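You operate a simulated robot arm through the tools that you are given. There is no shell and no other tool. Be economical: measure what you need, move in short steps, check, and stop when the job is done.

Carry out the task below with a simulated robot arm. There is one attempt and no reset: what you move stays moved.

TASK
Press the oiler button two times.
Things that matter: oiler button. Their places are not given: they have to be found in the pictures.

It is judged by the outcome, as a careful person would: the job done as asked, and still so three seconds after it is handed in. It fails if anything else is knocked over, pushed out of place, dropped, spilled or broken.

THE ROBOT
A 7-joint arm with a two-finger parallel gripper, fixed in place. Base frame: the origin is at the foot of the arm, x ahead of it, y to its left, z up. Lengths are in mm, angles in degrees, forces in N, time in s.
With the tool pointing down near the work surface it reaches from about 220 to 600 mm from the base axis. Its first joint turns from -66.0 to 66.0 degrees. Payload 2.6 kg.
Tool frame: the origin (TCP) lies between the finger pads and is the grasp point; the fingertips stand 30 mm ahead of it; z points along the fingers, y is the line along which they close. The gripper opens to 94 mm. The fingers are 28 mm wide and 10 mm thick; the gripper's body (50 by 96 mm) begins 55 mm behind the TCP.
Orientation is told as [roll, pitch, yaw] about the base's x, y, z axes, in that order, counted from this pose: with the fingers straight down and closing along the base's y, the tool's x points along the base's -x, its y along +y and its z along -z.

THE INTERFACE
- The arm moves only by the tool nudge_tool. Its argument "deltas" is a list of rows, each an object of numbers (a shift or turn left out is 0, a gripper value left out holds the last): "dx", "dy", "dz": the shift along the base's x, y, z in mm; "wx", "wy", "wz": the turn, a rotation vector about the base's x, y, z in degrees; "hand": the closure, from 0 (fully open) to 1 (shut). In form: [{"dx": .., "dy": .., "dz": .., "wx": .., "wy": .., "wz": .., "hand": ..}, ...]. A call has 1 to 10 rows; each row is the pose to reach, as a shift and turn from the pose commanded when the call began. A row lasts 0.2 s, in which the tool goes at most 50 mm and 8.6 degrees; a call with a longer step from one row to the next is refused whole, and so is a gripper value outside its range. A pose out of reach is approached as far as the arm can. The call stops where the force on the tool passes 40 N (or 10 N more than at its start, if that is more) or the arm is blocked; 0.2 s more then pass. The fingers move at their own pace (about 72 mm/s each) and stop on an object; they squeeze with about 33 N. The grip force told is the motor's: it shows also when the fingers shut on nothing. Time passes only in rows, and 0.2 s behind the last, so rows that repeat a pose let the fingers close. It gives the time, the measured TCP pose, the force on the tool (base axes), the opening and the grip force at its end, in the units of the frame above (readings bear some noise), and new pictures: "show" is both (left out), scene, wrist or none.
- Cameras (640 x 400 px; columns grow to the right, rows downward): "scene" is fixed at [42.9, 440.5, 564.4]; the picture's right is [-0.68, -0.73, 0.00], its down [-0.42, 0.39, -0.82] and it looks along [0.60, -0.56, -0.58] (base axes); focal length 311 px, centre (320, 200). "wrist" rides on the gripper at [-37, 0, -58] in the tool frame; the picture's right is [0.00, -1.00, 0.00], its down [0.97, 0.00, -0.24] and it looks along [0.24, 0.00, 0.97] (tool axes); focal length 218 px, centre (320, 200).
- pixel_to_xyz(camera, pixels): for up to 12 pixels [column, row] of the newest picture of that camera ("zoom" is the newest enlarged one), the place [x, y, z] in the base frame of the surface seen there, good to about 2 mm. No time passes.
- close_up(camera, box): a new picture of the part [left, top, right, bottom] of that camera's present view, enlarged. No time passes.
- job_done(): hands the job in; it is judged then, once.

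Work in short steps. Measure before you move; look again where a grasp or a placing could have gone wrong, and mend it. You have 60 turns and 120 pictures in all, the two below and enlarged ones among them. Open the gripper and draw the arm clear of the work before you hand the job in, unless the task says otherwise; then end with one line.

The tools are called after "Call:" by a JSON object that holds its "api" and its "payload". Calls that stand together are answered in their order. nudge_tool: Moves the arm, as the interface text tells. Its arguments: {"type":"object","properties":{"deltas":{"type":"array","items":{"type":"object","properties":{"dx":{"type":"number"},"dy":{"type":"number"},"dz":{"type":"number"},"wx":{"type":"number"},"wy":{"type":"number"},"wz":{"type":"number"},"hand":{"type":"number"}}}},"show":{"type":"string","enum":["both","scene","wrist","none"]}},"required":["deltas"]} The other tools are called the same way: pixel_to_xyz (camera, pixels) gives the place of the surface under pixels of a picture; close_up (camera, box) takes an enlarged picture of a part of a camera's view; job_done () hands the job in.

At the start:

```text
clock: 0.0
ee_pos: [441.4, 64.2, 288.8]
tool_rot: [0.0, -0.1, 0.0]
contact_force: [-0.6, 0.4, -0.4]
opening: 93.9
grasp_force: 0.1
```

scene: 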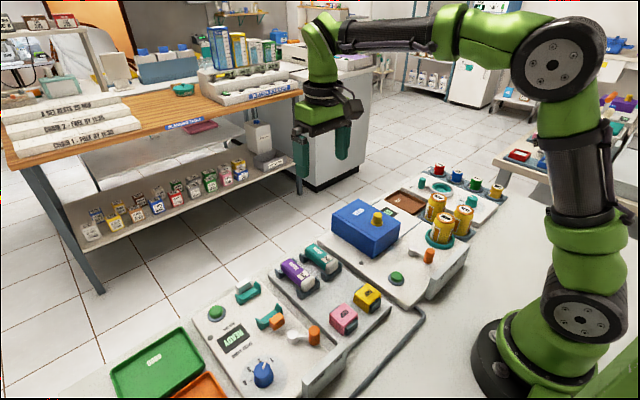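
wrist: 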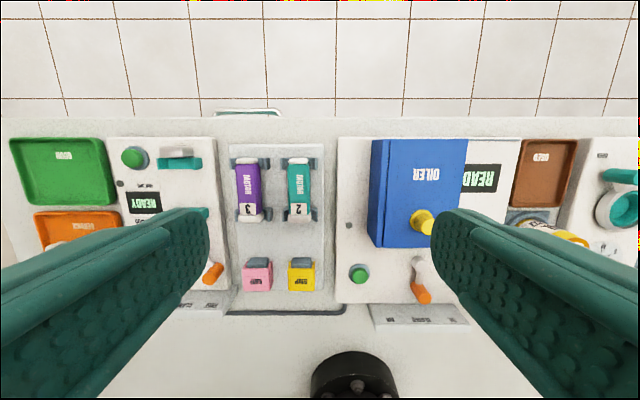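

The wrist view shows the blue OILER box with a yellow knob at (423,221), and a green button at (358,274) on the same panel. I'll look closer and measure both.

Call:
{"api": "close_up", "payload": {"camera": "wrist", "box": [330, 130, 530, 330]}}

Call:
{"api": "close_up", "payload": {"camera": "scene", "box": [310, 170, 510, 310]}}

Call:
{"api": "pixel_to_xyz", "payload": {"camera": "wrist", "pixels": [[358, 274], [345, 290], [423, 221], [400, 180], [133, 157], [345, 224], [418, 270], [421, 293]]}}

Call:
{"api": "pixel_to_xyz", "payload": {"camera": "scene", "pixels": [[396, 276], [390, 280], [403, 278], [377, 213], [430, 255], [435, 260]]}}

```text
2.00 times, centred on (430, 230) of wrist
```

zoom: 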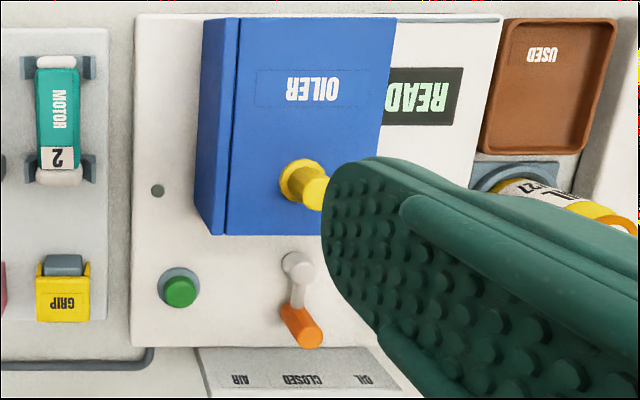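

```text
2.86 times, centred on (410, 240) of scene
```

zoom: 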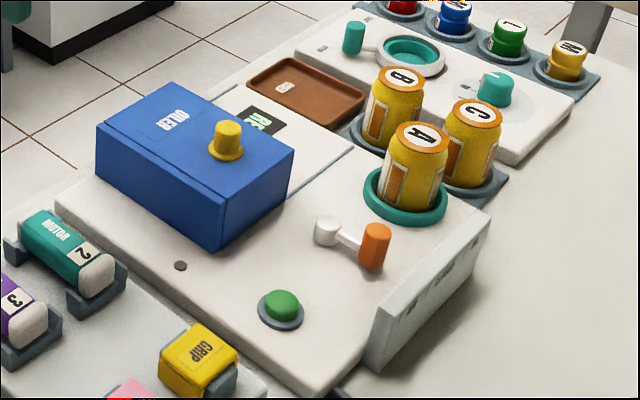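

```text
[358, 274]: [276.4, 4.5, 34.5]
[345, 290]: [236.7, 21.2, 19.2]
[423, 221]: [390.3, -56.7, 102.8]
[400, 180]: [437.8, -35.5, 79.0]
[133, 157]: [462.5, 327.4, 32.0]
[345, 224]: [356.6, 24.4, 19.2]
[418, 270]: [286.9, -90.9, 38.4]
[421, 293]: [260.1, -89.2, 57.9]
```

```text
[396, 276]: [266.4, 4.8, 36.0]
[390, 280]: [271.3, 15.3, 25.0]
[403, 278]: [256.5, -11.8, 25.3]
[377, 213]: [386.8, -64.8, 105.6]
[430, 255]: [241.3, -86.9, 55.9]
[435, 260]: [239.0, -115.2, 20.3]
```

The green button on the OILER panel is at about (270, 5), with its top at z≈36. I'll shut the fingers and move above it while staying high.

Call:
{"api": "nudge_tool", "payload": {"deltas": [{"dx": -43, "dy": -15, "hand": 1}, {"dx": -85, "dy": -30, "hand": 1}, {"dx": -128, "dy": -45, "hand": 1}, {"dx": -170, "dy": -59, "hand": 1}, {"dx": -170, "dy": -59, "dz": -45, "hand": 1}, {"dx": -170, "dy": -59, "dz": -90, "hand": 1}, {"dx": -170, "dy": -59, "dz": -130, "hand": 1}, {"dx": -170, "dy": -59, "dz": -130, "hand": 1}]}}

```text
clock: 1.8
ee_pos: [270.2, 6.5, 158.0]
tool_rot: [0.0, -0.1, 0.0]
contact_force: [-0.1, 0.7, -1.1]
opening: 0.1
grasp_force: 32.7
```

scene: 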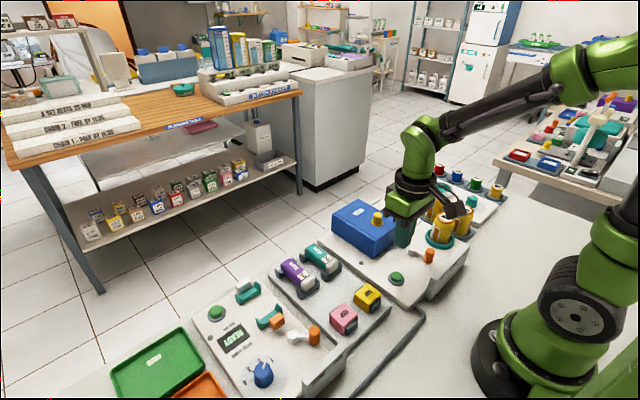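
wrist: 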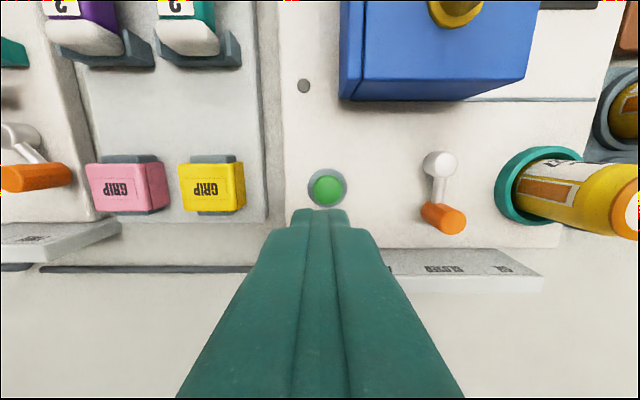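

Call:
{"api": "pixel_to_xyz", "payload": {"camera": "wrist", "pixels": [[327, 189], [327, 177], [327, 201], [315, 189], [339, 189], [311, 188], [344, 188]]}}

Call:
{"api": "close_up", "payload": {"camera": "scene", "box": [340, 200, 480, 300]}}

```text
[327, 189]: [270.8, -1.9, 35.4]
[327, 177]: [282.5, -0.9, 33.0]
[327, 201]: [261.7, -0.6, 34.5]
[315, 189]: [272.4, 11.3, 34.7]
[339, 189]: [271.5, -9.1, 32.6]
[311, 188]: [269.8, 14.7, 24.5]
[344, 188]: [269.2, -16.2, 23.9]
```

```text
4.00 times, centred on (410, 250) of scene
```

zoom: 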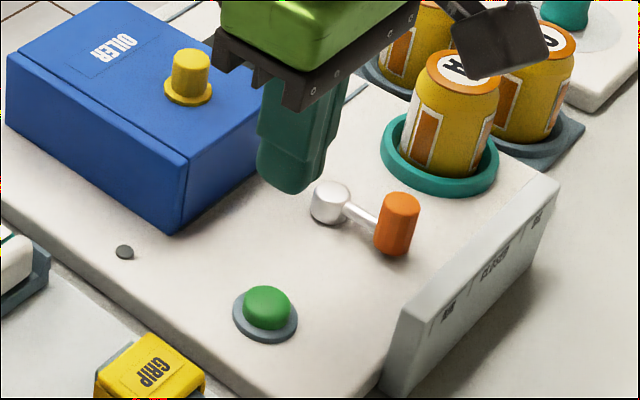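

The button centre is about (271, 0), top z≈35.5. I'll shift 6 mm in -y and descend to roughly 6 mm above it.

Call:
{"api": "nudge_tool", "payload": {"deltas": [{"dx": 1, "dy": -6, "dz": -30}, {"dx": 1, "dy": -6, "dz": -60}, {"dx": 1, "dy": -6, "dz": -86}, {"dx": 1, "dy": -6, "dz": -86}]}}

```text
clock: 2.8
ee_pos: [271.3, -0.3, 72.2]
tool_rot: [0.0, 0.0, 0.0]
contact_force: [-0.6, 0.2, -1.0]
opening: 0.0
grasp_force: 32.9
```

scene: 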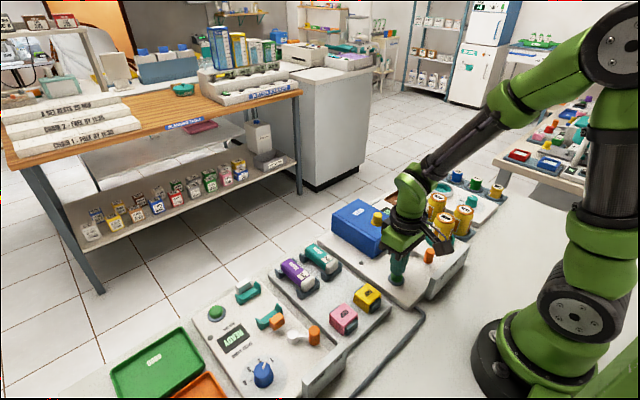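
wrist: 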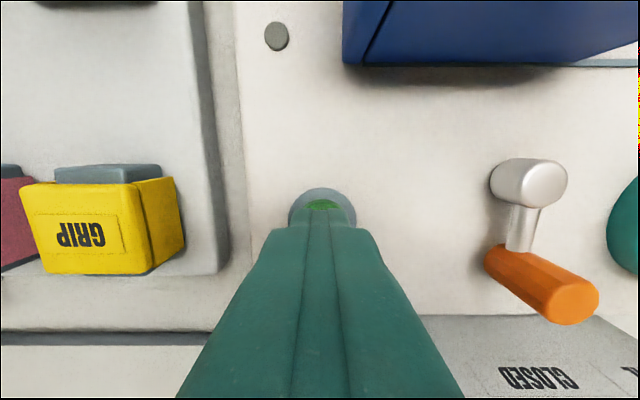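

The fingertips are centred over the button. First press: I'll go down in 2 mm steps and watch the force.

Call:
{"api": "nudge_tool", "payload": {"deltas": [{"dz": -3}, {"dz": -5}, {"dz": -7}, {"dz": -9}, {"dz": -10}]}}

```text
clock: 4.0
ee_pos: [271.2, 1.9, 62.0]
tool_rot: [0.0, -0.1, 0.0]
contact_force: [-0.6, 1.0, 1.4]
opening: 0.1
grasp_force: 33.2
```

scene: 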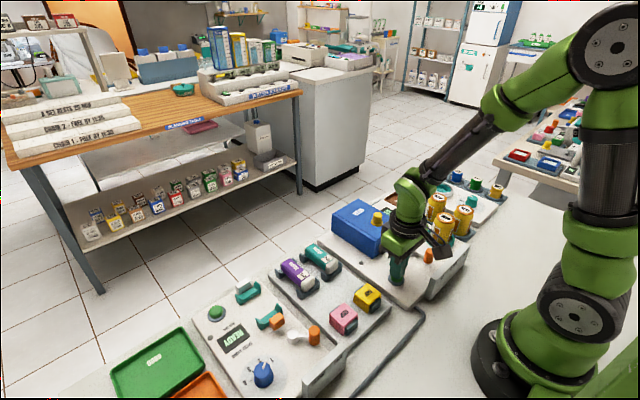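
wrist: 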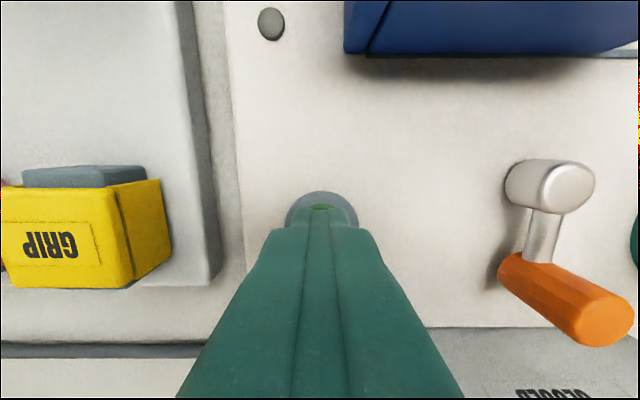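

The force has only risen about 2.4 N at z=62, so the button is just starting to yield. I'll keep pressing.

Call:
{"api": "nudge_tool", "payload": {"deltas": [{"dz": -1}, {"dz": -2}, {"dz": -3}, {"dz": -3}]}}

```text
clock: 5.0
ee_pos: [272.3, -0.8, 60.8]
tool_rot: [0.0, 0.1, 0.0]
contact_force: [0.9, 1.4, 2.6]
opening: 0.0
grasp_force: 33.0
```

scene: 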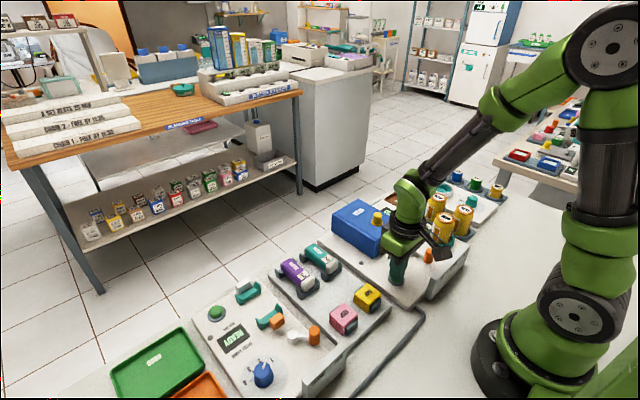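
wrist: 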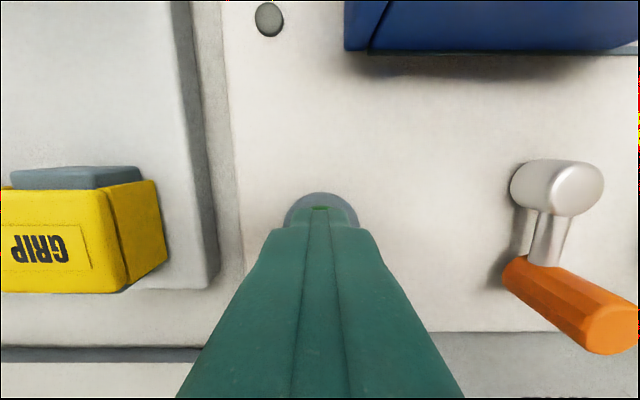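

The button is still going down on its spring (about 3.6 N). I'll press on until it bottoms out.

Call:
{"api": "nudge_tool", "payload": {"deltas": [{"dz": -1}, {"dz": -2}, {"dz": -3}, {"dz": -3}]}}

```text
clock: 6.0
ee_pos: [272.5, -0.4, 57.9]
tool_rot: [-0.1, 0.0, -0.2]
contact_force: [-4.6, -0.9, 14.3]
opening: 0.0
grasp_force: 32.6
```

scene: 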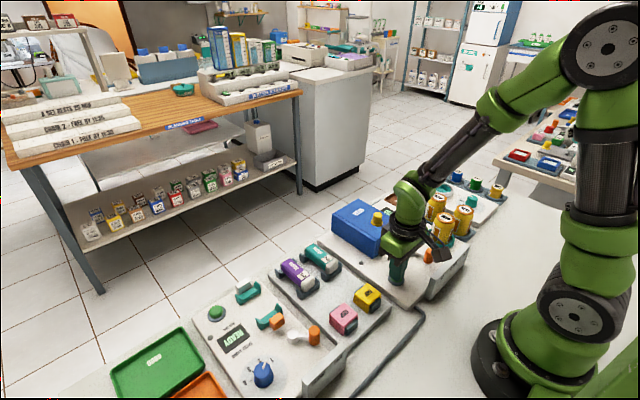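
wrist: 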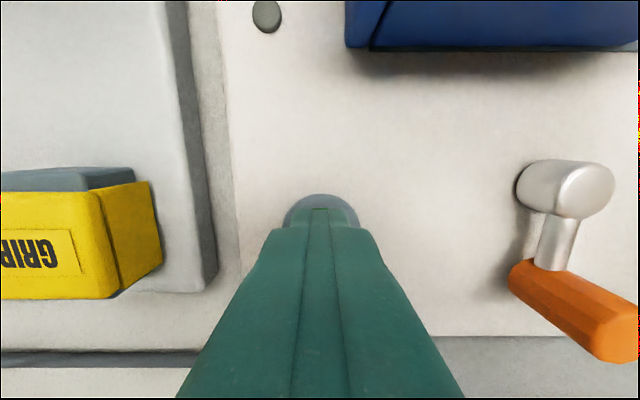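

The force has jumped to 14 N at z≈58, so the button has bottomed out. I'll raise the arm well clear so the button pops up and the display can be checked.

Call:
{"api": "nudge_tool", "payload": {"deltas": [{"dz": 8}, {"dz": 16}, {"dz": 50}, {"dz": 90}, {"dz": 90}]}}

Call:
{"api": "close_up", "payload": {"camera": "scene", "box": [310, 170, 510, 310]}}

```text
clock: 7.2
ee_pos: [271.6, 1.5, 146.9]
tool_rot: [-0.1, 0.0, 0.0]
contact_force: [0.4, -0.1, -0.5]
opening: 0.0
grasp_force: 33.1
```

scene: 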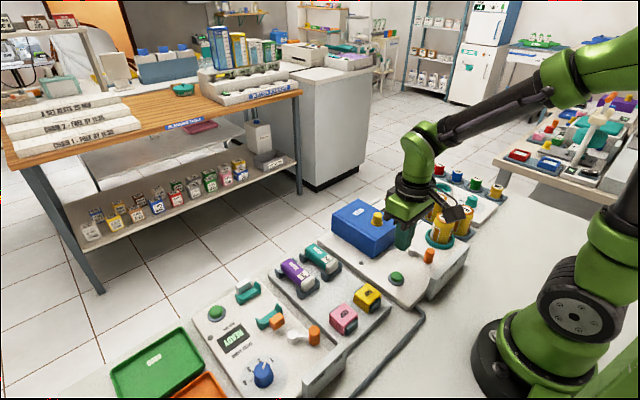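
wrist: 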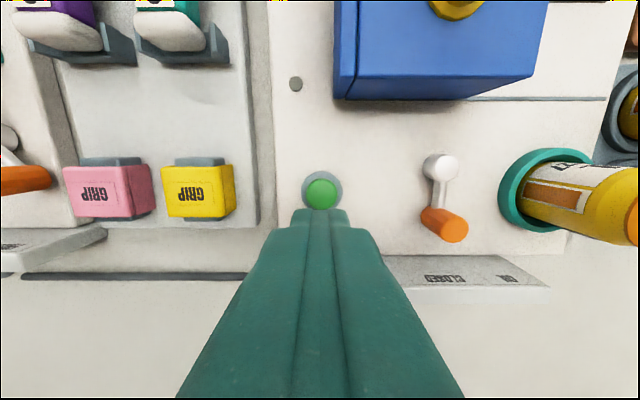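

```text
2.86 times, centred on (410, 240) of scene
```

zoom: 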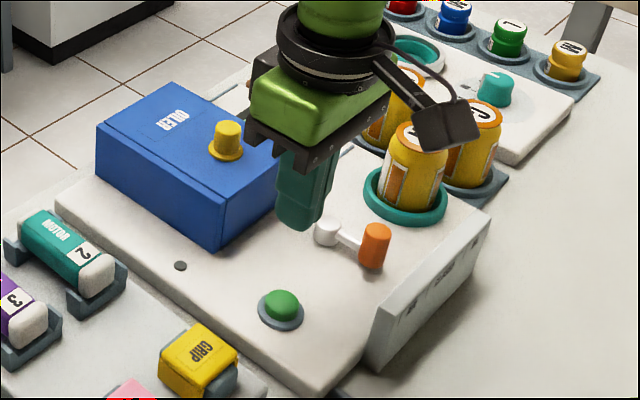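

The button has sprung back up, at (321,193). Second press, following the same profile.

Call:
{"api": "nudge_tool", "payload": {"deltas": [{"dz": -40}, {"dz": -70}, {"dz": -78}, {"dz": -82}, {"dz": -85}, {"dz": -87}, {"dz": -89}, {"dz": -90}, {"dz": -90}], "show": "none"}}

```text
clock: 9.2
ee_pos: [270.4, 1.3, 56.9]
tool_rot: [0.0, 0.0, 0.0]
contact_force: [-4.7, 2.7, 12.9]
opening: 0.0
grasp_force: 33.3
```

It bottomed out again at 13 N. I'll raise the arm and back off to a height where the display is visible.

Call:
{"api": "nudge_tool", "payload": {"deltas": [{"dz": 10}, {"dz": 40}, {"dz": 85}, {"dz": 130}, {"dz": 175}, {"dz": 215}, {"dx": 30, "dy": -30, "dz": 230}, {"dx": 60, "dy": -60, "dz": 230}, {"dx": 80, "dy": -80, "dz": 230, "hand": 0}, {"dx": 80, "dy": -80, "dz": 230, "hand": 0}]}}

Call:
{"api": "close_up", "payload": {"camera": "wrist", "box": [200, 100, 440, 250]}}

```text
clock: 11.4
ee_pos: [351.2, -79.0, 288.0]
tool_rot: [0.1, 0.1, 0.0]
contact_force: [0.1, -0.2, -0.7]
opening: 82.1
grasp_force: 0.1
```

scene: 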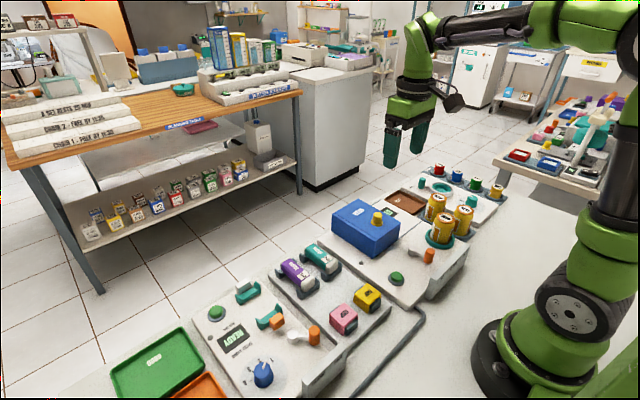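
wrist: 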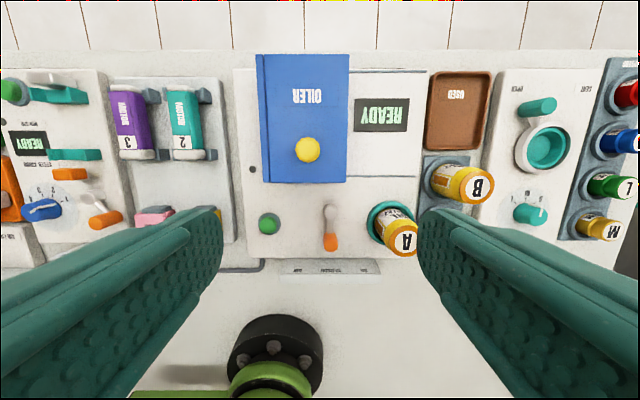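

```text
2.67 times, centred on (320, 175) of wrist
```

zoom: 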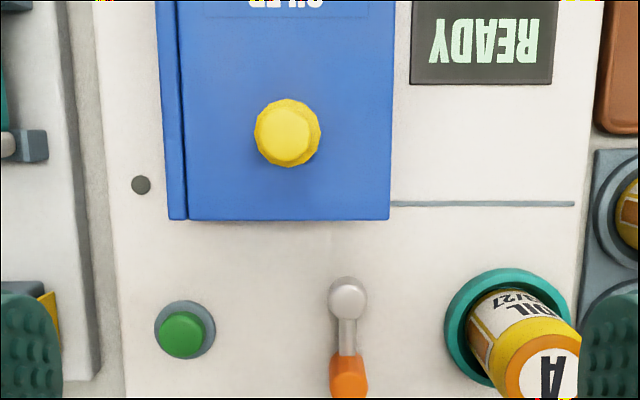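

The oiler panel shows READY, the green button is back up at (269,224), and nothing nearby has shifted. The gripper is open and the arm is clear, so I'm handing in.

Call:
{"api": "job_done", "payload": {}}

```text
The job is handed in.
```

I pressed the oiler button two times, to the bottom each time and with a full release between; the panel shows READY but no press count, so I judged the presses by force and depth.
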